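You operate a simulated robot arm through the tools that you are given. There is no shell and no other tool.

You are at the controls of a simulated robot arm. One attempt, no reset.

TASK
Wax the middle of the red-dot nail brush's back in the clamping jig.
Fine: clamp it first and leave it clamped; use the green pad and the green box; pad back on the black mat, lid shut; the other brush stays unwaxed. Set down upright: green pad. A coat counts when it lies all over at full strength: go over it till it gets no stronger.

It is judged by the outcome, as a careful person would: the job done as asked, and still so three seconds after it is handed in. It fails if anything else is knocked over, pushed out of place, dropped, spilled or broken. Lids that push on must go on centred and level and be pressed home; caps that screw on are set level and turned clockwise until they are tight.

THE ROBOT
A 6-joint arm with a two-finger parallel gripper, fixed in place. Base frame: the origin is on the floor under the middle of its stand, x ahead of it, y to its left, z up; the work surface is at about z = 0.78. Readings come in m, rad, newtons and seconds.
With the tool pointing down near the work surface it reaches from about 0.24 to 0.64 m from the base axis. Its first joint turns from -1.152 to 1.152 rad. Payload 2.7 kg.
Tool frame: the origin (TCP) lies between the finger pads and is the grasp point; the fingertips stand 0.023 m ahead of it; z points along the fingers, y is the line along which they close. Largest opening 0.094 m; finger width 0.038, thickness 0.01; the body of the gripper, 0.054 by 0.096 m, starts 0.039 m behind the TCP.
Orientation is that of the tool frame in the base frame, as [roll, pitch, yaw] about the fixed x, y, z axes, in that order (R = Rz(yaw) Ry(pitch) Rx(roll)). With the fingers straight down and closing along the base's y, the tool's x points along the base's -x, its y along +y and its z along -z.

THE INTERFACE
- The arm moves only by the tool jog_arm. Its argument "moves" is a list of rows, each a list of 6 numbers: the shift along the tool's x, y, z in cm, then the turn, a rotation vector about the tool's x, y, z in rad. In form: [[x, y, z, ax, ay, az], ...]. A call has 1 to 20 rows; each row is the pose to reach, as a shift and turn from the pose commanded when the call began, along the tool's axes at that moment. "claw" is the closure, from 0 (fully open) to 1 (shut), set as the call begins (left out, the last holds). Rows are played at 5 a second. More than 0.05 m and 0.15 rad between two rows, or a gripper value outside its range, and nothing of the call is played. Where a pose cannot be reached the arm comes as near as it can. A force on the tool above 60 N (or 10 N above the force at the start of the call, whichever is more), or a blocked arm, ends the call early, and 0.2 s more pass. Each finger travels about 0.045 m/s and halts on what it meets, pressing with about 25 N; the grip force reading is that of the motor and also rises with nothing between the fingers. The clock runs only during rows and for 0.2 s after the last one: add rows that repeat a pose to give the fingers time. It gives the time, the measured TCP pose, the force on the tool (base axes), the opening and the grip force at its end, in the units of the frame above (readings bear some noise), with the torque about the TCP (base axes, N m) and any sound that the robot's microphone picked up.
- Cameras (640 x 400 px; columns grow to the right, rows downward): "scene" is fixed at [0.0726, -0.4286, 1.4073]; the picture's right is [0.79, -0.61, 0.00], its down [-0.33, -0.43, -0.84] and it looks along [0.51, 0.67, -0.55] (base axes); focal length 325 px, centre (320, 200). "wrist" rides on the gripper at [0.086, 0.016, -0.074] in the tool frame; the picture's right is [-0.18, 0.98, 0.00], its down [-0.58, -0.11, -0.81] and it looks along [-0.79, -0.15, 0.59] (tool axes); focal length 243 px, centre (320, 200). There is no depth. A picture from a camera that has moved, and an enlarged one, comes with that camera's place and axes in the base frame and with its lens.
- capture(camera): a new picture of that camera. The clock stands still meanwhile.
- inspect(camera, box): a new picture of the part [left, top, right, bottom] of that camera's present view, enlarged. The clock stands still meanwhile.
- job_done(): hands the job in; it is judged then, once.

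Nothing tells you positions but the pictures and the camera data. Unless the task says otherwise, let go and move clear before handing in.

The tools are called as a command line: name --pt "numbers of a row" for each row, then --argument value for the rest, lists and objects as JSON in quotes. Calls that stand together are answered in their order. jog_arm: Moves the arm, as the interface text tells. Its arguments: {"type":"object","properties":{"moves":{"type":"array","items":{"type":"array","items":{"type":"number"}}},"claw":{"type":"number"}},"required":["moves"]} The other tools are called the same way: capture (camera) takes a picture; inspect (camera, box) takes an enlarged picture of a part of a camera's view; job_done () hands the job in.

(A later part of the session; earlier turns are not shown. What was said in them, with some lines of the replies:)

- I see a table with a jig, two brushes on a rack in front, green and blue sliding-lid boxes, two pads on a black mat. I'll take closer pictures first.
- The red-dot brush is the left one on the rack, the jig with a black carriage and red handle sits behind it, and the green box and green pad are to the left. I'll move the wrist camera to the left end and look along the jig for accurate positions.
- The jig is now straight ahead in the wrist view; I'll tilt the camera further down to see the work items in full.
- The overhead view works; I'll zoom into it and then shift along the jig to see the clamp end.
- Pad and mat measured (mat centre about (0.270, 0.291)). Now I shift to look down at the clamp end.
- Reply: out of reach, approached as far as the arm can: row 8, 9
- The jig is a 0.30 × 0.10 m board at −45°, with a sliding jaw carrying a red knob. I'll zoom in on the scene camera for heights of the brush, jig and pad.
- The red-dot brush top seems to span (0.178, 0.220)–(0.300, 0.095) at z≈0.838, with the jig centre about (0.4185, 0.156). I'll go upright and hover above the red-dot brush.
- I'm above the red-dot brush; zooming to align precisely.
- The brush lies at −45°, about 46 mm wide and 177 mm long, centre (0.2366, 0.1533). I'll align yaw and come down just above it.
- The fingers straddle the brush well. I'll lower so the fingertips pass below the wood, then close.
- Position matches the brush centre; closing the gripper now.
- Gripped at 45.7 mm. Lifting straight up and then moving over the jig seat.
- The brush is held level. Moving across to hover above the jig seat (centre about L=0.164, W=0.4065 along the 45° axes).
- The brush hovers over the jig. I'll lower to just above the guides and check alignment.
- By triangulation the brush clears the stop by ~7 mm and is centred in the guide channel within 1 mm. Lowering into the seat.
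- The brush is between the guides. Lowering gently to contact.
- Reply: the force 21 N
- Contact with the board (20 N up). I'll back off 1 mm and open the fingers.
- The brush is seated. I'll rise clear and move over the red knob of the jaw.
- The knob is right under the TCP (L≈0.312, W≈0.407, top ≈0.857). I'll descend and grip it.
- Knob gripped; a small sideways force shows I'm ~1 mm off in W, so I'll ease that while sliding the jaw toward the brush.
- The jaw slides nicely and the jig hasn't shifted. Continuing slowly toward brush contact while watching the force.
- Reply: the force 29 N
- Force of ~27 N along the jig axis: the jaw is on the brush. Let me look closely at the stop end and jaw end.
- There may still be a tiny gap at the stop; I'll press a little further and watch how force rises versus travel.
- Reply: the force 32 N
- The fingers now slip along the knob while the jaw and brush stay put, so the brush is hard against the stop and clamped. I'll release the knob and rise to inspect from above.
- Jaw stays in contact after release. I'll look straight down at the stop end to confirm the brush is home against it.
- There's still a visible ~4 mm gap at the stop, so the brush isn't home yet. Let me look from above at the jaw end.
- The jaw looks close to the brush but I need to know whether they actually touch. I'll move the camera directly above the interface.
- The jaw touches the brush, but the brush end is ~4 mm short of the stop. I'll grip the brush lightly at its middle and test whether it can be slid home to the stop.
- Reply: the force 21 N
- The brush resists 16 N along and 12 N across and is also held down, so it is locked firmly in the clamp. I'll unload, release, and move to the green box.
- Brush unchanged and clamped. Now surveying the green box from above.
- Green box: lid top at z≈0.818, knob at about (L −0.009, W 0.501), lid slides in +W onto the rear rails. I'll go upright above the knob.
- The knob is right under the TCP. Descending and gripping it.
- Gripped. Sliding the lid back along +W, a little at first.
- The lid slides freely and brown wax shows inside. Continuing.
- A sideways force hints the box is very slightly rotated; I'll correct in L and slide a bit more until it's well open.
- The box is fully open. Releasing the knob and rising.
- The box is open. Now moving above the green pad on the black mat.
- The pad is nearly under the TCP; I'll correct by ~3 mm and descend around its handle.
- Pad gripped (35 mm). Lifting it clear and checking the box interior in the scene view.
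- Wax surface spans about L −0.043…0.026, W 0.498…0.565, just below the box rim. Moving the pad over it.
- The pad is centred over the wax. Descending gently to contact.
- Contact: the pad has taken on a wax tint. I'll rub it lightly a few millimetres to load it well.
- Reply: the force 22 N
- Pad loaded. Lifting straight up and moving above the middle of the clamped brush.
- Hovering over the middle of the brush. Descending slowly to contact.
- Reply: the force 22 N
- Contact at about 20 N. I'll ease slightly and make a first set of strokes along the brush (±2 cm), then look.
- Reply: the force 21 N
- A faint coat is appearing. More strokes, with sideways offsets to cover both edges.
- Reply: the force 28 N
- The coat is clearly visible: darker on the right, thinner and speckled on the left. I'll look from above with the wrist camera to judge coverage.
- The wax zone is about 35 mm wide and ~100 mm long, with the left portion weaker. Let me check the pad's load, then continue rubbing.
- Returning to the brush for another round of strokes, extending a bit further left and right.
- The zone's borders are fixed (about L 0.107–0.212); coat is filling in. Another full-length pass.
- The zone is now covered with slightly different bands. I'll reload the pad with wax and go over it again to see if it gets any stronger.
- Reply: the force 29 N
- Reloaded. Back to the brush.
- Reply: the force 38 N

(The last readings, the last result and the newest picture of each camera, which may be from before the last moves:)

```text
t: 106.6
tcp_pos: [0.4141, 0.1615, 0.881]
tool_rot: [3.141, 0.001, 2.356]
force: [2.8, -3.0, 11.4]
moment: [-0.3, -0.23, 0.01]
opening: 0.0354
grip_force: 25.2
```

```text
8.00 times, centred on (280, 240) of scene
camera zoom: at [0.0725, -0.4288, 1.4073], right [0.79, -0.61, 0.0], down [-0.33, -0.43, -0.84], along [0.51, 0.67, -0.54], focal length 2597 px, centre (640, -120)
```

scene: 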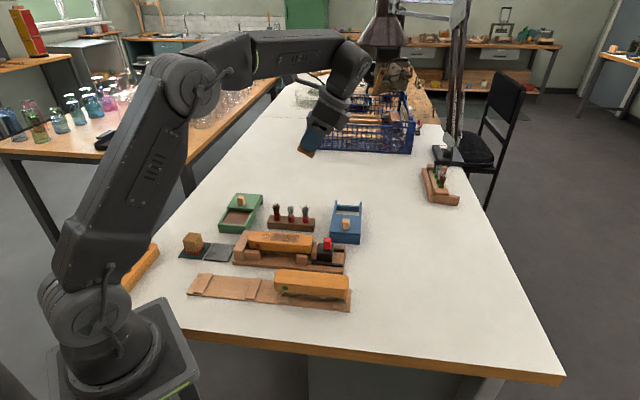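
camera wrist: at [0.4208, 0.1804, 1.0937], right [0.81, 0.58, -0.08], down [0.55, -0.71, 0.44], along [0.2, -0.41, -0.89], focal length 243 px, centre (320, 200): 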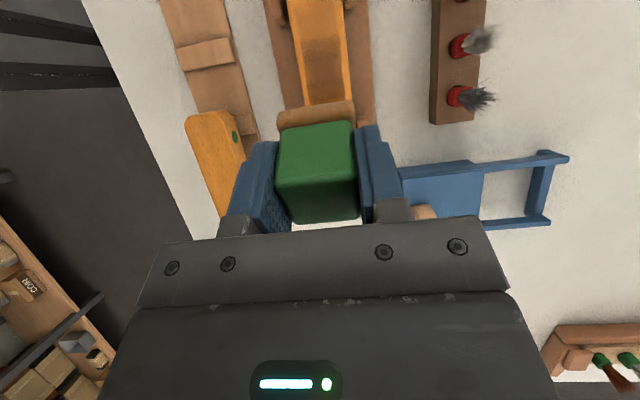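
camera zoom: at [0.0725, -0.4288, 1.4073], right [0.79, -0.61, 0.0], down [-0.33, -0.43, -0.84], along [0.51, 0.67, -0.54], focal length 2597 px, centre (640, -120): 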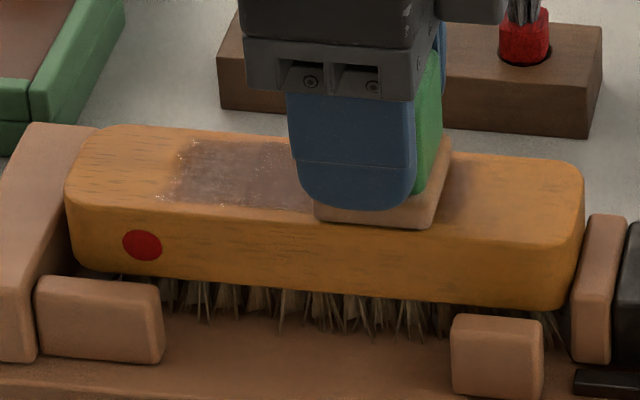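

jog_arm --pt "0.7 0 0 0 0 0" --pt "1.4 0 0 0 0 0" --pt "2.1 0 0 0 0 0" --pt "2.8 0 0 0 0 0" --pt "3.5 0 0 0 0 0" --pt "4.2 0 0 0 0 0" --pt "4.9 0 0 0 0 0" --pt "5.3 0.2 0 0 0 0" --pt "4.6 0.2 0 0 0 0" --pt "3.9 0.2 0 0 0 0" --pt "3.2 0.2 0 0 0 0" --pt "2.5 0.2 0 0 0 0" --pt "1.8 0.2 0 0 0 0" --pt "1.1 0.2 0 0 0 0" --pt "0.4 0.2 0 0 0 0" --pt "-0.3 0.2 0 0 0 0" --pt "-1.0 0.2 0 0 0 0" --pt "-1.5 0.2 0 0 0 0" --pt "-0.8 0.2 0 0 0 0" --pt "0 0.2 0 0 0 0" --claw 1

jog_arm --pt "0.7 0 0 0 0 0" --pt "1.4 0 0 0 0 0" --pt "2.1 0 0 0 0 0" --pt "2.8 0 0 0 0 0" --pt "3.5 0 0 0 0 0" --pt "4.2 0 0 0 0 0" --pt "4.9 0 0 0 0 0" --pt "5.3 0 0 0 0 0" --pt "5.3 0 -1 0 0 0" --pt "5.3 0 -4 0 0 0" --pt "5.3 0 -7 0 0 0" --pt "9 0 -7 0 0 0" --pt "12 0 -7 0 0 0" --pt "12 0 -7 0 0 0" --claw 1

inspect --camera "scene" --box '[240, 215, 320, 265]'

inspect --camera "scene" --box '[250, 222, 306, 252]'

```text
t: 110.8
tcp_pos: [0.4156, 0.1648, 0.8807]
tool_rot: [3.14, 0.002, 2.357]
force: [2.4, -2.3, 4.1]
moment: [-0.15, -0.11, 0.02]
opening: 0.0355
grip_force: 24.6
```

```text
t: 113.8
tcp_pos: [0.3301, 0.2485, 0.9523]
tool_rot: [3.141, 0.0, 2.357]
force: [-0.5, 0.3, -0.2]
moment: [0.0, -0.02, -0.01]
opening: 0.0356
grip_force: 24.7
```

```text
8.00 times, centred on (280, 240) of scene
camera zoom: at [0.0726, -0.4286, 1.4073], right [0.79, -0.61, 0.0], down [-0.33, -0.43, -0.84], along [0.51, 0.67, -0.55], focal length 2597 px, centre (640, -120)
```

zoom: 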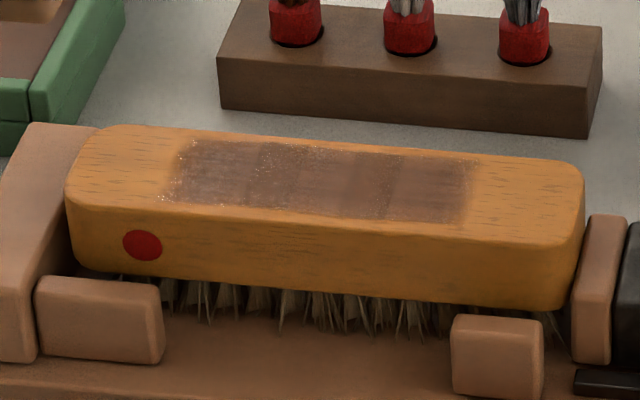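

```text
11.43 times, centred on (278, 237) of scene
camera zoom: at [0.0726, -0.4286, 1.4073], right [0.79, -0.61, 0.0], down [-0.33, -0.43, -0.84], along [0.51, 0.67, -0.55], focal length 3710 px, centre (800, -223)
```

zoom: 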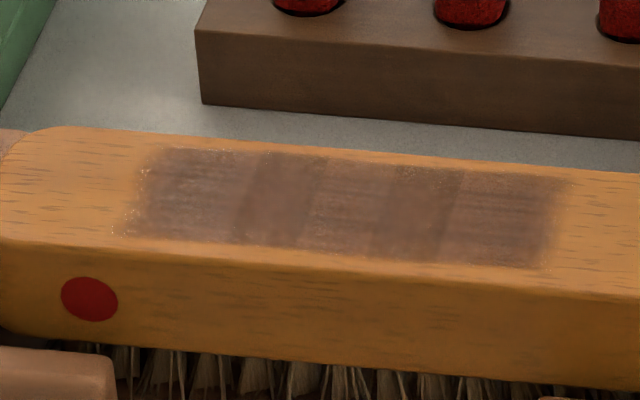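

The coat now looks like three overlapping patches, all similarly strong, and unchanged by the last reload and pass. Let me check from above for uniformity.

jog_arm --pt "-3.8 0 -2 0 0.08 0" --pt "-7.6 0 -5 0 0.16 0" --pt "-11.4 0 -8.5 0 0.24 0" --pt "-15 0 -12 0 0.32 0" --pt "-18 0 -15.5 0 0.4 0" --pt "-19.3 0 -18.5 0 0.48 0" --pt "-19.3 0 -18.5 0 0.48 0" --claw 1

inspect --camera "wrist" --box '[250, 0, 410, 110]'

inspect --camera "wrist" --box '[280, 0, 370, 70]'

```text
refused: row 3 steps farther than a row can; nothing moved
```

```text
3.64 times, centred on (330, 55) of wrist
camera zoom: at [0.2809, 0.3197, 1.0267], right [0.83, 0.56, 0.0], down [0.33, -0.49, 0.81], along [0.46, -0.67, -0.59], focal length 882 px, centre (284, 727)
```

zoom: 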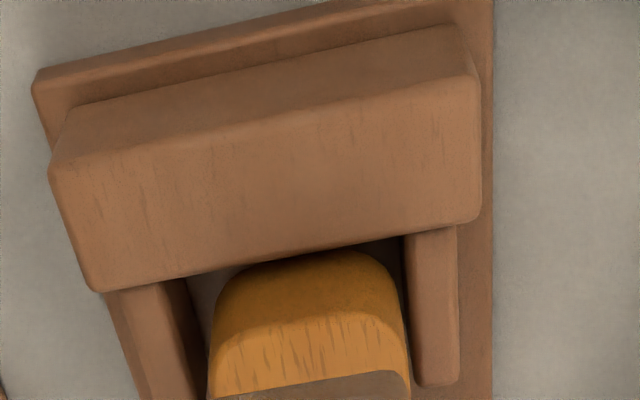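

```text
5.71 times, centred on (325, 35) of wrist
camera zoom: at [0.2809, 0.3197, 1.0267], right [0.83, 0.56, 0.0], down [0.33, -0.49, 0.81], along [0.46, -0.67, -0.59], focal length 1386 px, centre (291, 1143)
```

zoom: 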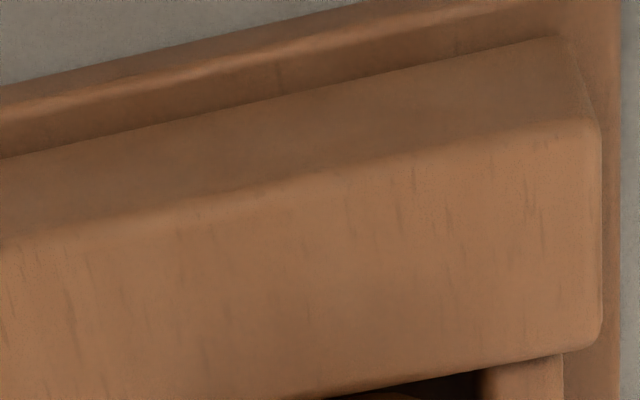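

jog_arm --pt "-3 0 -2 0 0.07 0" --pt "-6 0 -4.5 0 0.14 0" --pt "-9 0 -7 0 0.21 0" --pt "-12 0 -9.5 0 0.28 0" --pt "-15 0 -12 0 0.35 0" --pt "-17.5 0 -15 0 0.42 0" --pt "-19.3 0 -18.5 0 0.48 0" --pt "-19.3 0 -18.5 0 0.48 0" --claw 1

inspect --camera "wrist" --box '[250, 0, 410, 110]'

inspect --camera "wrist" --box '[280, 0, 370, 70]'

```text
t: 115.6
tcp_pos: [0.4692, 0.1102, 1.1358]
tool_rot: [3.138, -0.479, 2.356]
force: [0.0, 0.8, 0.0]
moment: [0.0, -0.01, 0.02]
opening: 0.0357
grip_force: 24.9
```

```text
3.64 times, centred on (330, 55) of wrist
camera zoom: at [0.4508, 0.1516, 1.2419], right [0.81, 0.58, -0.08], down [0.55, -0.71, 0.45], along [0.2, -0.41, -0.89], focal length 882 px, centre (284, 727)
```

zoom: 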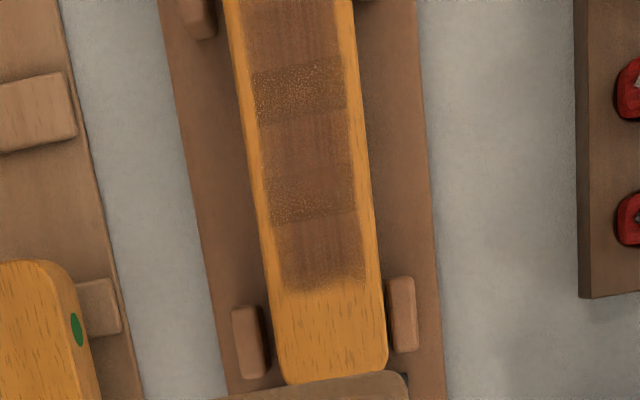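

```text
5.71 times, centred on (325, 35) of wrist
camera zoom: at [0.4508, 0.1516, 1.2419], right [0.81, 0.58, -0.08], down [0.55, -0.71, 0.45], along [0.2, -0.41, -0.89], focal length 1386 px, centre (291, 1143)
```

zoom: 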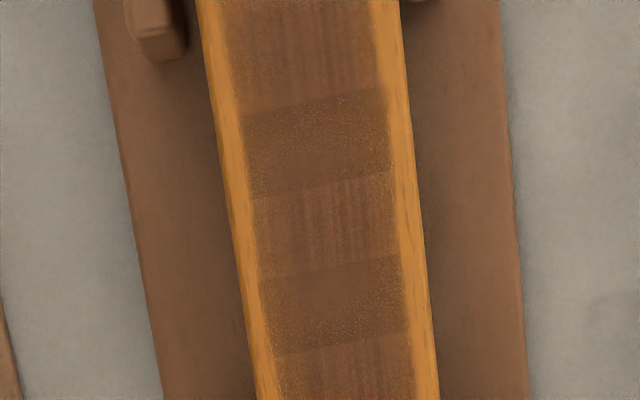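

All three patches match in strength and nothing changed in the last round, so the coat is at full strength. Now I return the pad: first hover over the black mat.

jog_arm --pt "1.62 -0.15 3.42 0 -0.053 0" --pt "3.23 -0.3 6.83 0 -0.106 0" --pt "4.85 -0.46 10.25 0 -0.16 0" --pt "6.46 -0.61 13.66 0 -0.213 0" --pt "8.08 -0.76 17.08 0 -0.266 0" --pt "9.69 -0.91 20.5 0 -0.319 0" --pt "11.31 -1.07 23.9 0 -0.373 0" --pt "12.92 -1.22 27.3 0 -0.426 0" --pt "14.54 -1.37 30.74 0 -0.479 0" --pt "14.54 -1.37 30.74 0 -0.479 0" --claw 1

capture --camera "wrist"

inspect --camera "scene" --box '[170, 190, 266, 262]'

```text
t: 117.8
tcp_pos: [0.2641, 0.2955, 0.9318]
tool_rot: [3.14, -0.001, 2.357]
force: [1.0, 0.6, 0.6]
moment: [0.0, -0.01, -0.03]
opening: 0.0357
grip_force: 25.1
```

```text
taken
camera wrist: at [0.2151, 0.3677, 1.0058], right [0.83, 0.56, 0.0], down [0.33, -0.49, 0.81], along [0.46, -0.66, -0.59], focal length 243 px, centre (320, 200)
```

wrist: 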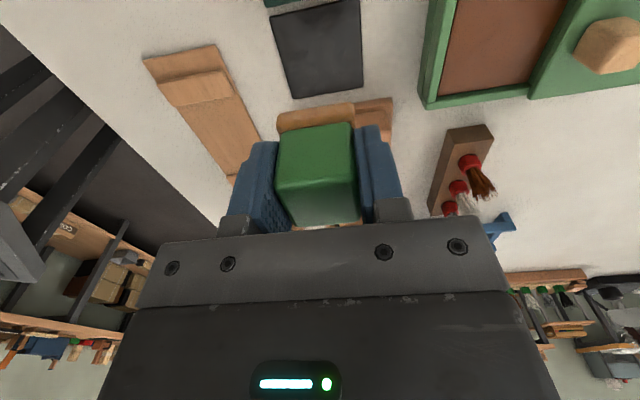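

```text
5.56 times, centred on (218, 226) of scene
camera zoom: at [0.0726, -0.4286, 1.4073], right [0.79, -0.61, 0.0], down [-0.33, -0.43, -0.84], along [0.51, 0.67, -0.55], focal length 1804 px, centre (887, 56)
```

zoom: 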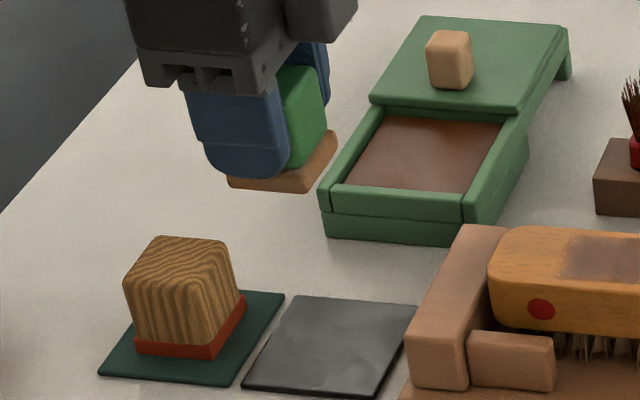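

The mat is clear below. Adjusting by a few mm and lowering.

jog_arm --pt "-0.6 0.1 3 0 0 0" --pt "-0.6 0.1 6 0 0 0" --pt "-0.6 0.1 8.5 0 0 0" --pt "-0.6 0.1 9.8 0 0 0" --pt "-0.6 0.1 9.8 0 0 0" --claw 1

inspect --camera "scene" --box '[170, 200, 266, 272]'

inspect --camera "wrist" --box '[220, 20, 420, 180]'

```text
t: 119.0
tcp_pos: [0.2715, 0.2904, 0.8318]
tool_rot: [3.139, 0.0, 2.356]
force: [-0.4, 0.7, -0.5]
moment: [0.02, -0.02, 0.01]
opening: 0.0355
grip_force: 25.4
```

```text
5.56 times, centred on (218, 236) of scene
camera zoom: at [0.0726, -0.4286, 1.4073], right [0.79, -0.61, 0.0], down [-0.33, -0.43, -0.84], along [0.51, 0.67, -0.55], focal length 1804 px, centre (887, 0)
```

zoom: 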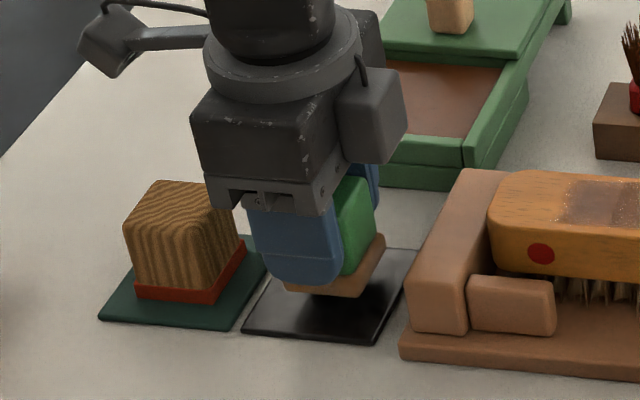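

```text
2.50 times, centred on (320, 100) of wrist
camera zoom: at [0.2219, 0.3629, 0.9068], right [0.83, 0.56, 0.0], down [0.33, -0.49, 0.81], along [0.46, -0.66, -0.59], focal length 606 px, centre (320, 450)
```

zoom: 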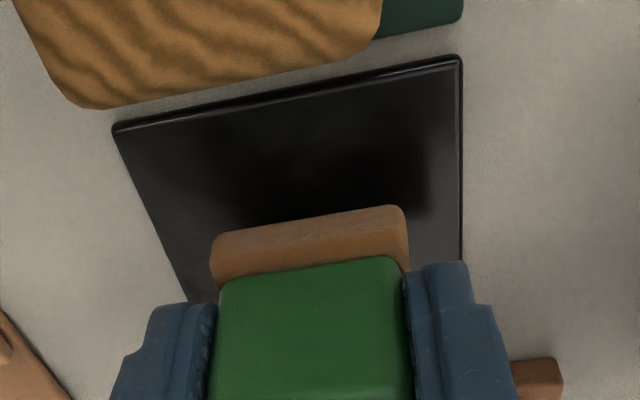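

jog_arm --pt "0.2 0 0.4 0 0 0" --pt "0.2 0 0.7 0 0 0" --pt "0.2 0 0.7 0 0 0" --claw 1

```text
t: 119.8
tcp_pos: [0.2693, 0.2914, 0.8258]
tool_rot: [3.14, -0.002, 2.355]
force: [-0.4, 0.7, -0.5]
moment: [-0.02, 0.01, 0.05]
opening: 0.0355
grip_force: 25.1
```

jog_arm --pt "0 0 0.15 0 0 0" --pt "0 0 0.3 0 0 0" --pt "0 0 0.3 0 0 0" --claw 1

```text
t: 120.6
tcp_pos: [0.269, 0.2904, 0.8216]
tool_rot: [3.14, 0.0, 2.356]
force: [0.6, 0.1, -0.9]
moment: [0.0, -0.01, -0.01]
opening: 0.0353
grip_force: 24.5
```

jog_arm --pt "0 0 0.08 0 0 0" --pt "0 0 0.16 0 0 0" --pt "0 0 0.16 0 0 0" --claw 1

inspect --camera "scene" --box '[190, 225, 246, 267]'

```text
t: 121.4
tcp_pos: [0.27, 0.292, 0.8206]
tool_rot: [3.139, 0.002, 2.356]
force: [-0.9, -1.0, 7.8]
moment: [-0.2, -0.01, -0.01]
opening: 0.0354
grip_force: 25.3
```

```text
9.52 times, centred on (218, 246) of scene
camera zoom: at [0.0725, -0.4287, 1.4073], right [0.79, -0.61, 0.0], down [-0.33, -0.43, -0.84], along [0.51, 0.67, -0.54], focal length 3092 px, centre (1291, -238)
```

zoom: 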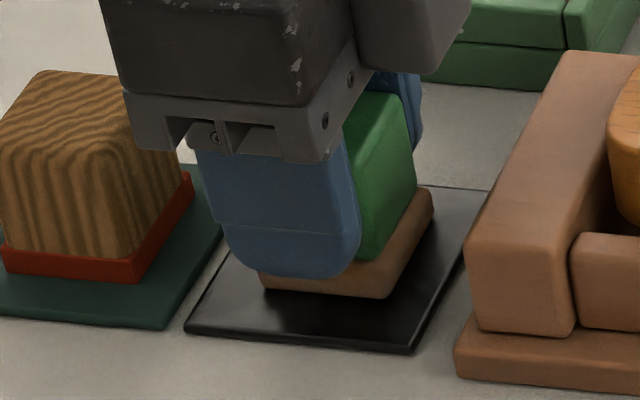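

Contact on the mat (8 N). Releasing the pad and rising.

jog_arm --pt "0 0 0 0 0 0" --pt "0 0 0 0 0 0" --pt "0 0 0 0 0 0" --pt "0 0 0 0 0 0" --claw 0.25

jog_arm --pt "0 0 -2 0 0 0" --pt "0 0 -5 0 0 0" --pt "0 0 -8.5 0 0 0" --pt "0 0 -12 0 0 0" --pt "0 0 -12 0 0 0"

inspect --camera "scene" --box '[170, 200, 266, 272]'

inspect --camera "wrist" --box '[230, 0, 400, 130]'

```text
t: 122.4
tcp_pos: [0.2702, 0.2915, 0.8206]
tool_rot: [3.141, 0.002, 2.356]
force: [0.3, -0.8, -0.3]
moment: [0.01, 0.04, -0.01]
opening: 0.0702
grip_force: 0.1
```

```text
t: 123.6
tcp_pos: [0.269, 0.2923, 0.9423]
tool_rot: [3.14, -0.001, 2.355]
force: [-0.1, 0.3, -0.1]
moment: [0.03, -0.02, -0.03]
opening: 0.0706
grip_force: 0.1
```

```text
5.56 times, centred on (218, 236) of scene
camera zoom: at [0.0726, -0.4286, 1.4073], right [0.79, -0.61, 0.0], down [-0.33, -0.43, -0.84], along [0.51, 0.67, -0.55], focal length 1804 px, centre (887, 0)
```

zoom: 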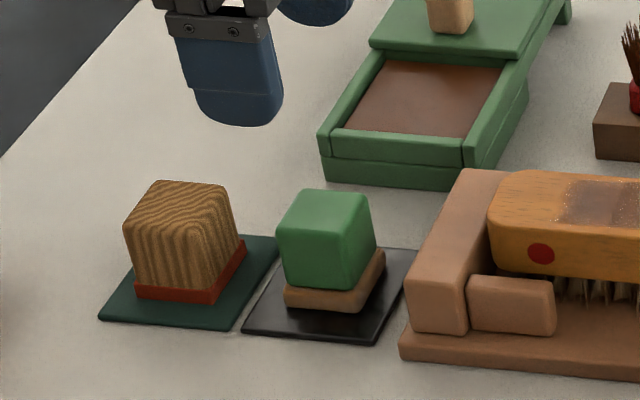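

```text
3.08 times, centred on (315, 65) of wrist
camera zoom: at [0.2201, 0.3639, 1.0172], right [0.83, 0.56, 0.0], down [0.33, -0.49, 0.81], along [0.46, -0.66, -0.59], focal length 746 px, centre (335, 615)
```

zoom: 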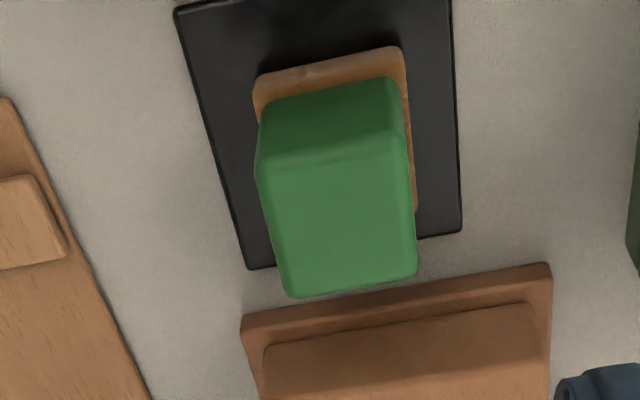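

The pad stands upright on its mat. Now to close the box: moving above the lid knob.

jog_arm --pt "-0.23 3.65 0 0 0 0" --pt "-0.46 7.3 0 0 0 0" --pt "-0.68 10.95 0 0 0 0" --pt "-0.91 14.6 0 0 0 0" --pt "-1.14 18.26 0 0 0 0" --pt "-1.14 18.26 0 0 0 0" --claw 0.25

capture --camera "wrist"

inspect --camera "wrist" --box '[260, 30, 380, 130]'

```text
t: 125.0
tcp_pos: [0.4073, 0.4121, 0.9408]
tool_rot: [-3.139, 0.0, 2.356]
force: [0.2, -0.3, -1.1]
moment: [-0.01, -0.02, 0.03]
opening: 0.0705
grip_force: 0.1
```

```text
taken
camera wrist: at [0.3585, 0.486, 1.0153], right [0.83, 0.56, 0.0], down [0.33, -0.49, 0.81], along [0.46, -0.67, -0.59], focal length 243 px, centre (320, 200)
```

wrist: 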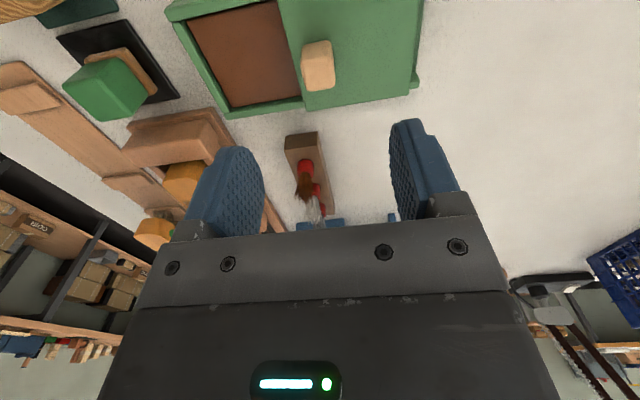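

```text
4.00 times, centred on (320, 80) of wrist
camera zoom: at [0.3585, 0.486, 1.0153], right [0.83, 0.56, 0.0], down [0.33, -0.49, 0.81], along [0.46, -0.67, -0.59], focal length 970 px, centre (320, 680)
```

zoom: 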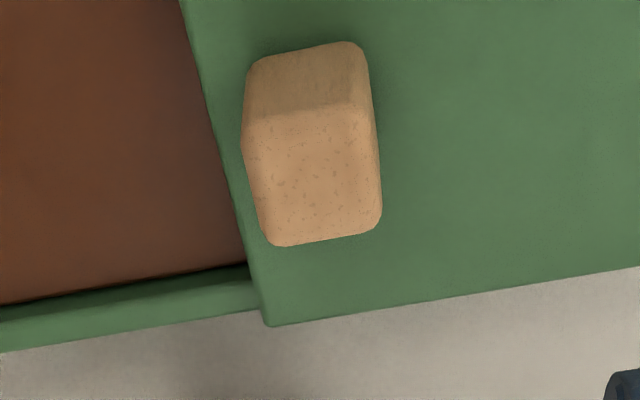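

Aligned over the knob; descending and gripping.

jog_arm --pt "0 0 3 0 0 0" --pt "0 0 6 0 0 0" --pt "0 0 8.5 0 0 0" --pt "0 0 9.4 0 0 0" --pt "0 0 9.4 0 0 0" --claw 0.25

jog_arm --pt "0 0 0 0 0 0" --pt "0 0 0 0 0 0" --pt "0 0 0 0 0 0" --pt "0 0 0 0 0 0" --pt "0 0 0 0 0 0" --pt "0 0 0 0 0 0" --claw 1

inspect --camera "scene" --box '[200, 180, 280, 250]'

```text
t: 126.2
tcp_pos: [0.4062, 0.413, 0.8466]
tool_rot: [3.139, -0.001, 2.355]
force: [1.0, -1.2, 0.4]
moment: [0.01, 0.02, -0.03]
opening: 0.0706
grip_force: 0.1
```

```text
t: 127.6
tcp_pos: [0.4062, 0.4133, 0.8467]
tool_rot: [3.139, -0.001, 2.356]
force: [0.2, 0.0, -0.8]
moment: [-0.04, 0.08, -0.01]
opening: 0.0216
grip_force: 45.0
```

```text
5.71 times, centred on (240, 215) of scene
camera zoom: at [0.0726, -0.4286, 1.4073], right [0.79, -0.61, 0.0], down [-0.33, -0.43, -0.84], along [0.51, 0.67, -0.55], focal length 1855 px, centre (777, 114)
```

zoom: 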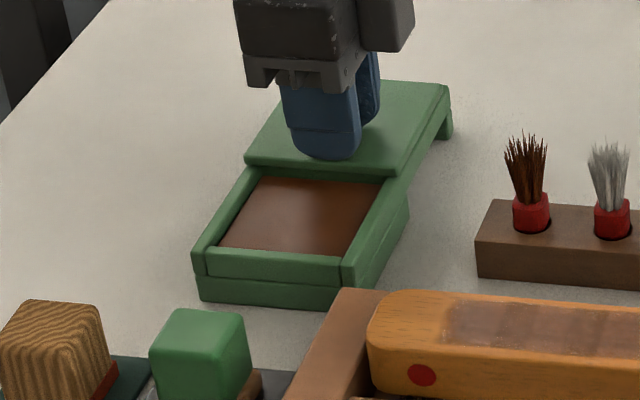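

Sliding the lid shut along −W.

jog_arm --pt "0 -0.5 0 0 0 0" --pt "0 -1.1 0 0 0 0" --pt "0 -1.7 0 0 0 0" --pt "0 -2.3 0 0 0 0" --pt "0 -2.9 0 0 0 0" --pt "0 -3.5 0 0 0 0" --pt "0 -4.0 0 0 0 0" --pt "0 -4.0 0 0 0 0" --claw 1

```text
t: 129.4
tcp_pos: [0.3773, 0.383, 0.8469]
tool_rot: [3.139, 0.001, 2.356]
force: [0.0, -0.1, 3.8]
moment: [0.03, 0.04, -0.05]
opening: 0.0216
grip_force: 44.6
```

jog_arm --pt "0 -0.6 0 0 0 0" --pt "0 -1.2 0 0 0 0" --pt "0 -1.8 0 0 0 0" --pt "0 -2.4 0 0 0 0" --pt "0 -3.0 0 0 0 0" --pt "0 -3.5 0 0 0 0" --pt "0 -3.5 0 0 0 0" --claw 1

inspect --camera "scene" --box '[200, 180, 280, 250]'

```text
t: 131.0
tcp_pos: [0.3529, 0.3596, 0.8471]
tool_rot: [3.14, 0.0, 2.357]
force: [2.1, -2.0, 0.1]
moment: [0.16, 0.12, 0.04]
opening: 0.0216
grip_force: 45.2
```

```text
5.71 times, centred on (240, 215) of scene
camera zoom: at [0.0726, -0.4287, 1.4073], right [0.79, -0.61, 0.0], down [-0.33, -0.43, -0.84], along [0.51, 0.67, -0.54], focal length 1855 px, centre (777, 114)
```

zoom: 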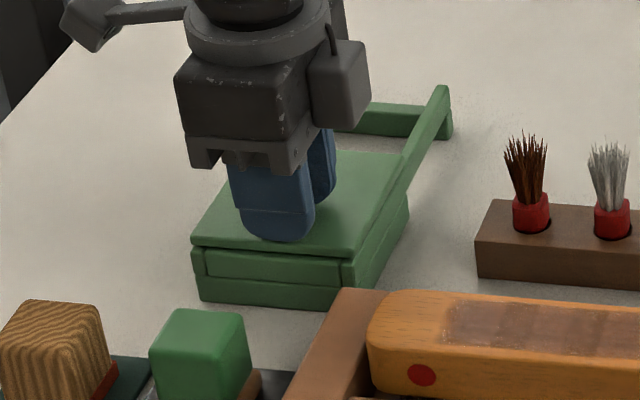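

jog_arm --pt "0 -0.2 0 0 0 0" --pt "0 -0.4 0 0 0 0" --pt "0 -0.6 0 0 0 0" --pt "0 -0.6 0 0 0 0" --claw 1

inspect --camera "scene" --box '[200, 180, 280, 250]'

```text
t: 132.0
tcp_pos: [0.3496, 0.3568, 0.8467]
tool_rot: [3.137, -0.001, 2.357]
force: [14.8, 16.0, -16.4]
moment: [-0.5, -0.45, -0.13]
opening: 0.0217
grip_force: 45.5
```

```text
5.71 times, centred on (240, 215) of scene
camera zoom: at [0.0731, -0.428, 1.4075], right [0.79, -0.61, 0.0], down [-0.33, -0.43, -0.84], along [0.51, 0.67, -0.55], focal length 1855 px, centre (777, 114)
```

zoom: 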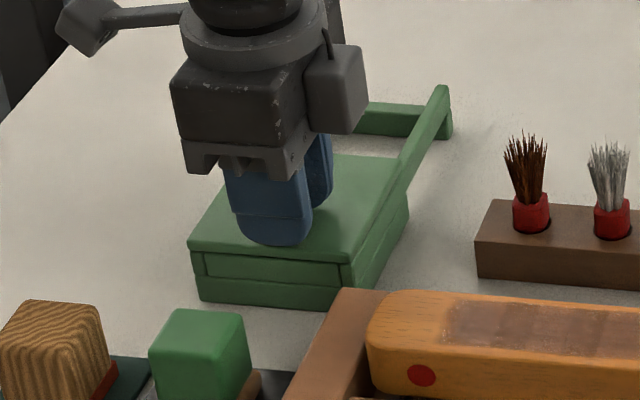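

The lid hits its end stop (22 N) at the original closed position. Easing off, releasing and rising.

jog_arm --pt "0 0.12 0 0 0 0" --pt "0 0.12 0 0 0 0" --claw 1

jog_arm --pt "0 0 0 0 0 0" --pt "0 0 0 0 0 0" --pt "0 0 0 0 0 0" --pt "0 0 0 0 0 0" --claw 0.25

jog_arm --pt "0 0 -2.5 0 0 0" --pt "0 0 -6 0 0 0" --pt "0 0 -10 0 0 0" --pt "0 0 -14 0 0 0" --pt "0 0 -14 0 0 0"

inspect --camera "scene" --box '[200, 180, 280, 250]'

capture --camera "wrist"

```text
t: 132.6
tcp_pos: [0.3505, 0.3556, 0.8477]
tool_rot: [3.14, 0.0, 2.356]
force: [7.2, 11.1, -9.4]
moment: [0.0, -0.06, 0.0]
opening: 0.0216
grip_force: 45.0
```

```text
t: 133.6
tcp_pos: [0.3503, 0.3552, 0.8469]
tool_rot: [3.139, 0.0, 2.356]
force: [-0.5, -1.4, -0.3]
moment: [-0.02, -0.01, 0.02]
opening: 0.0702
grip_force: 0.1
```

```text
t: 134.8
tcp_pos: [0.3525, 0.354, 0.9866]
tool_rot: [3.141, -0.001, 2.355]
force: [-0.6, 0.1, 0.1]
moment: [-0.01, 0.0, 0.01]
opening: 0.0703
grip_force: 0.1
```

```text
5.71 times, centred on (240, 215) of scene
camera zoom: at [0.0726, -0.4286, 1.4073], right [0.79, -0.61, 0.0], down [-0.33, -0.43, -0.84], along [0.51, 0.67, -0.55], focal length 1855 px, centre (777, 114)
```

zoom: 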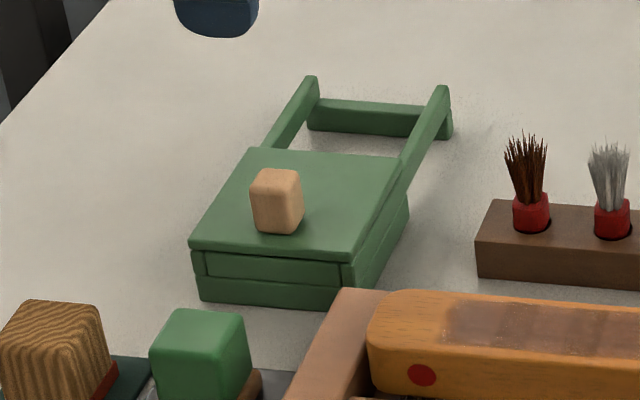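

```text
taken
camera wrist: at [0.3031, 0.4273, 1.0618], right [0.83, 0.56, 0.0], down [0.33, -0.49, 0.81], along [0.46, -0.66, -0.59], focal length 243 px, centre (320, 200)
```

wrist: 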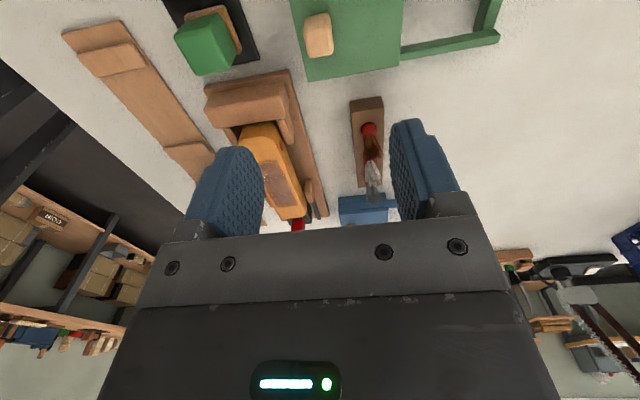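

Lid is shut exactly as at the start. Now a final check of the clamp and the whole scene.

inspect --camera "scene" --box '[225, 205, 353, 285]'

inspect --camera "scene" --box '[300, 228, 332, 252]'

capture --camera "scene"

```text
5.00 times, centred on (289, 245) of scene
camera zoom: at [0.0726, -0.4286, 1.4073], right [0.79, -0.61, 0.0], down [-0.33, -0.43, -0.84], along [0.51, 0.67, -0.55], focal length 1623 px, centre (475, -25)
```

zoom: 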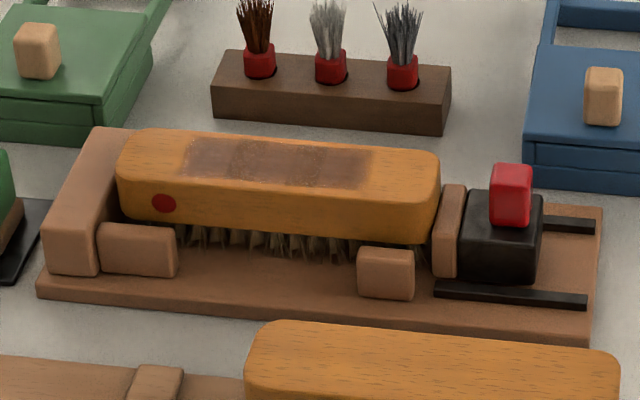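

```text
16.00 times, centred on (316, 240) of scene
camera zoom: at [0.0726, -0.4286, 1.4073], right [0.79, -0.61, 0.0], down [-0.33, -0.43, -0.84], along [0.51, 0.67, -0.55], focal length 5194 px, centre (384, -440)
```

zoom: 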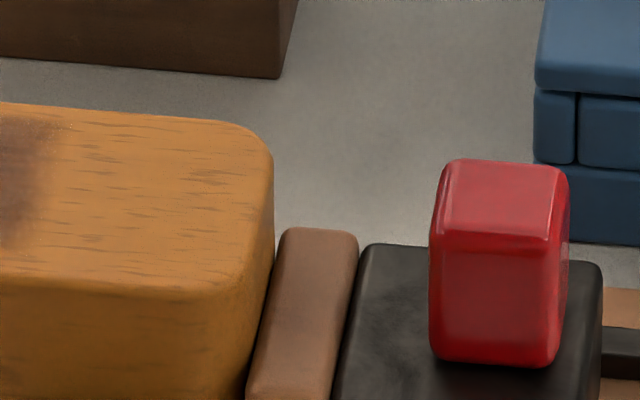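

```text
taken
```

scene: 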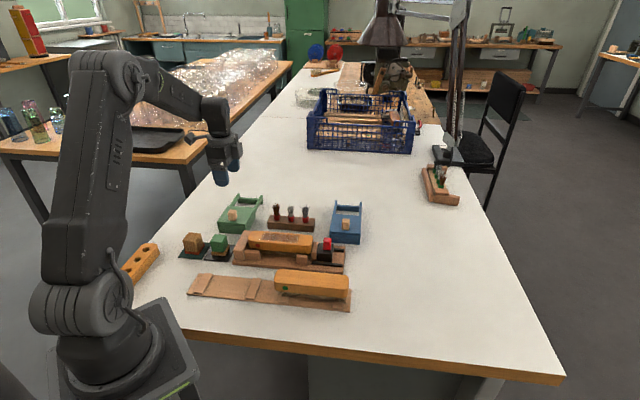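

Everything is in place: the red-dot brush is still held in the jig with its middle evenly waxed. The green pad stands upright on the black mat, the green lid is shut, and the other brush is untouched. The gripper is empty and clear, so I'm handing in.

job_done

```text
The job is handed in.
```

The red-dot brush is clamped in the jig with the middle of its back waxed, and the job is handed in.

- **Clamp:** The jaw is up against the brush. The brush didn't budge when I pushed it with about 16 N, or during the waxing. There is still a gap of about 4 mm between its far end and the fixed stop, so it isn't seated right up against the stop.
- **Wax:** I used the green pad and the green box. The waxed area is about 105 mm long and 35 mm wide, which is about 60% of the back's length. It leaves a thin bare strip along each long edge. After reloading the pad and going over it again, the coat looked no stronger, so I take it to be at full strength. I judged this by eye from the camera pictures.
- **Tidying up:** The green pad is upright on the black mat. The green box's lid is pushed shut to where it was at the start.
- **Everything else:** The other brush was never touched, and nothing was knocked over or moved. The gripper is empty and clear of the work.
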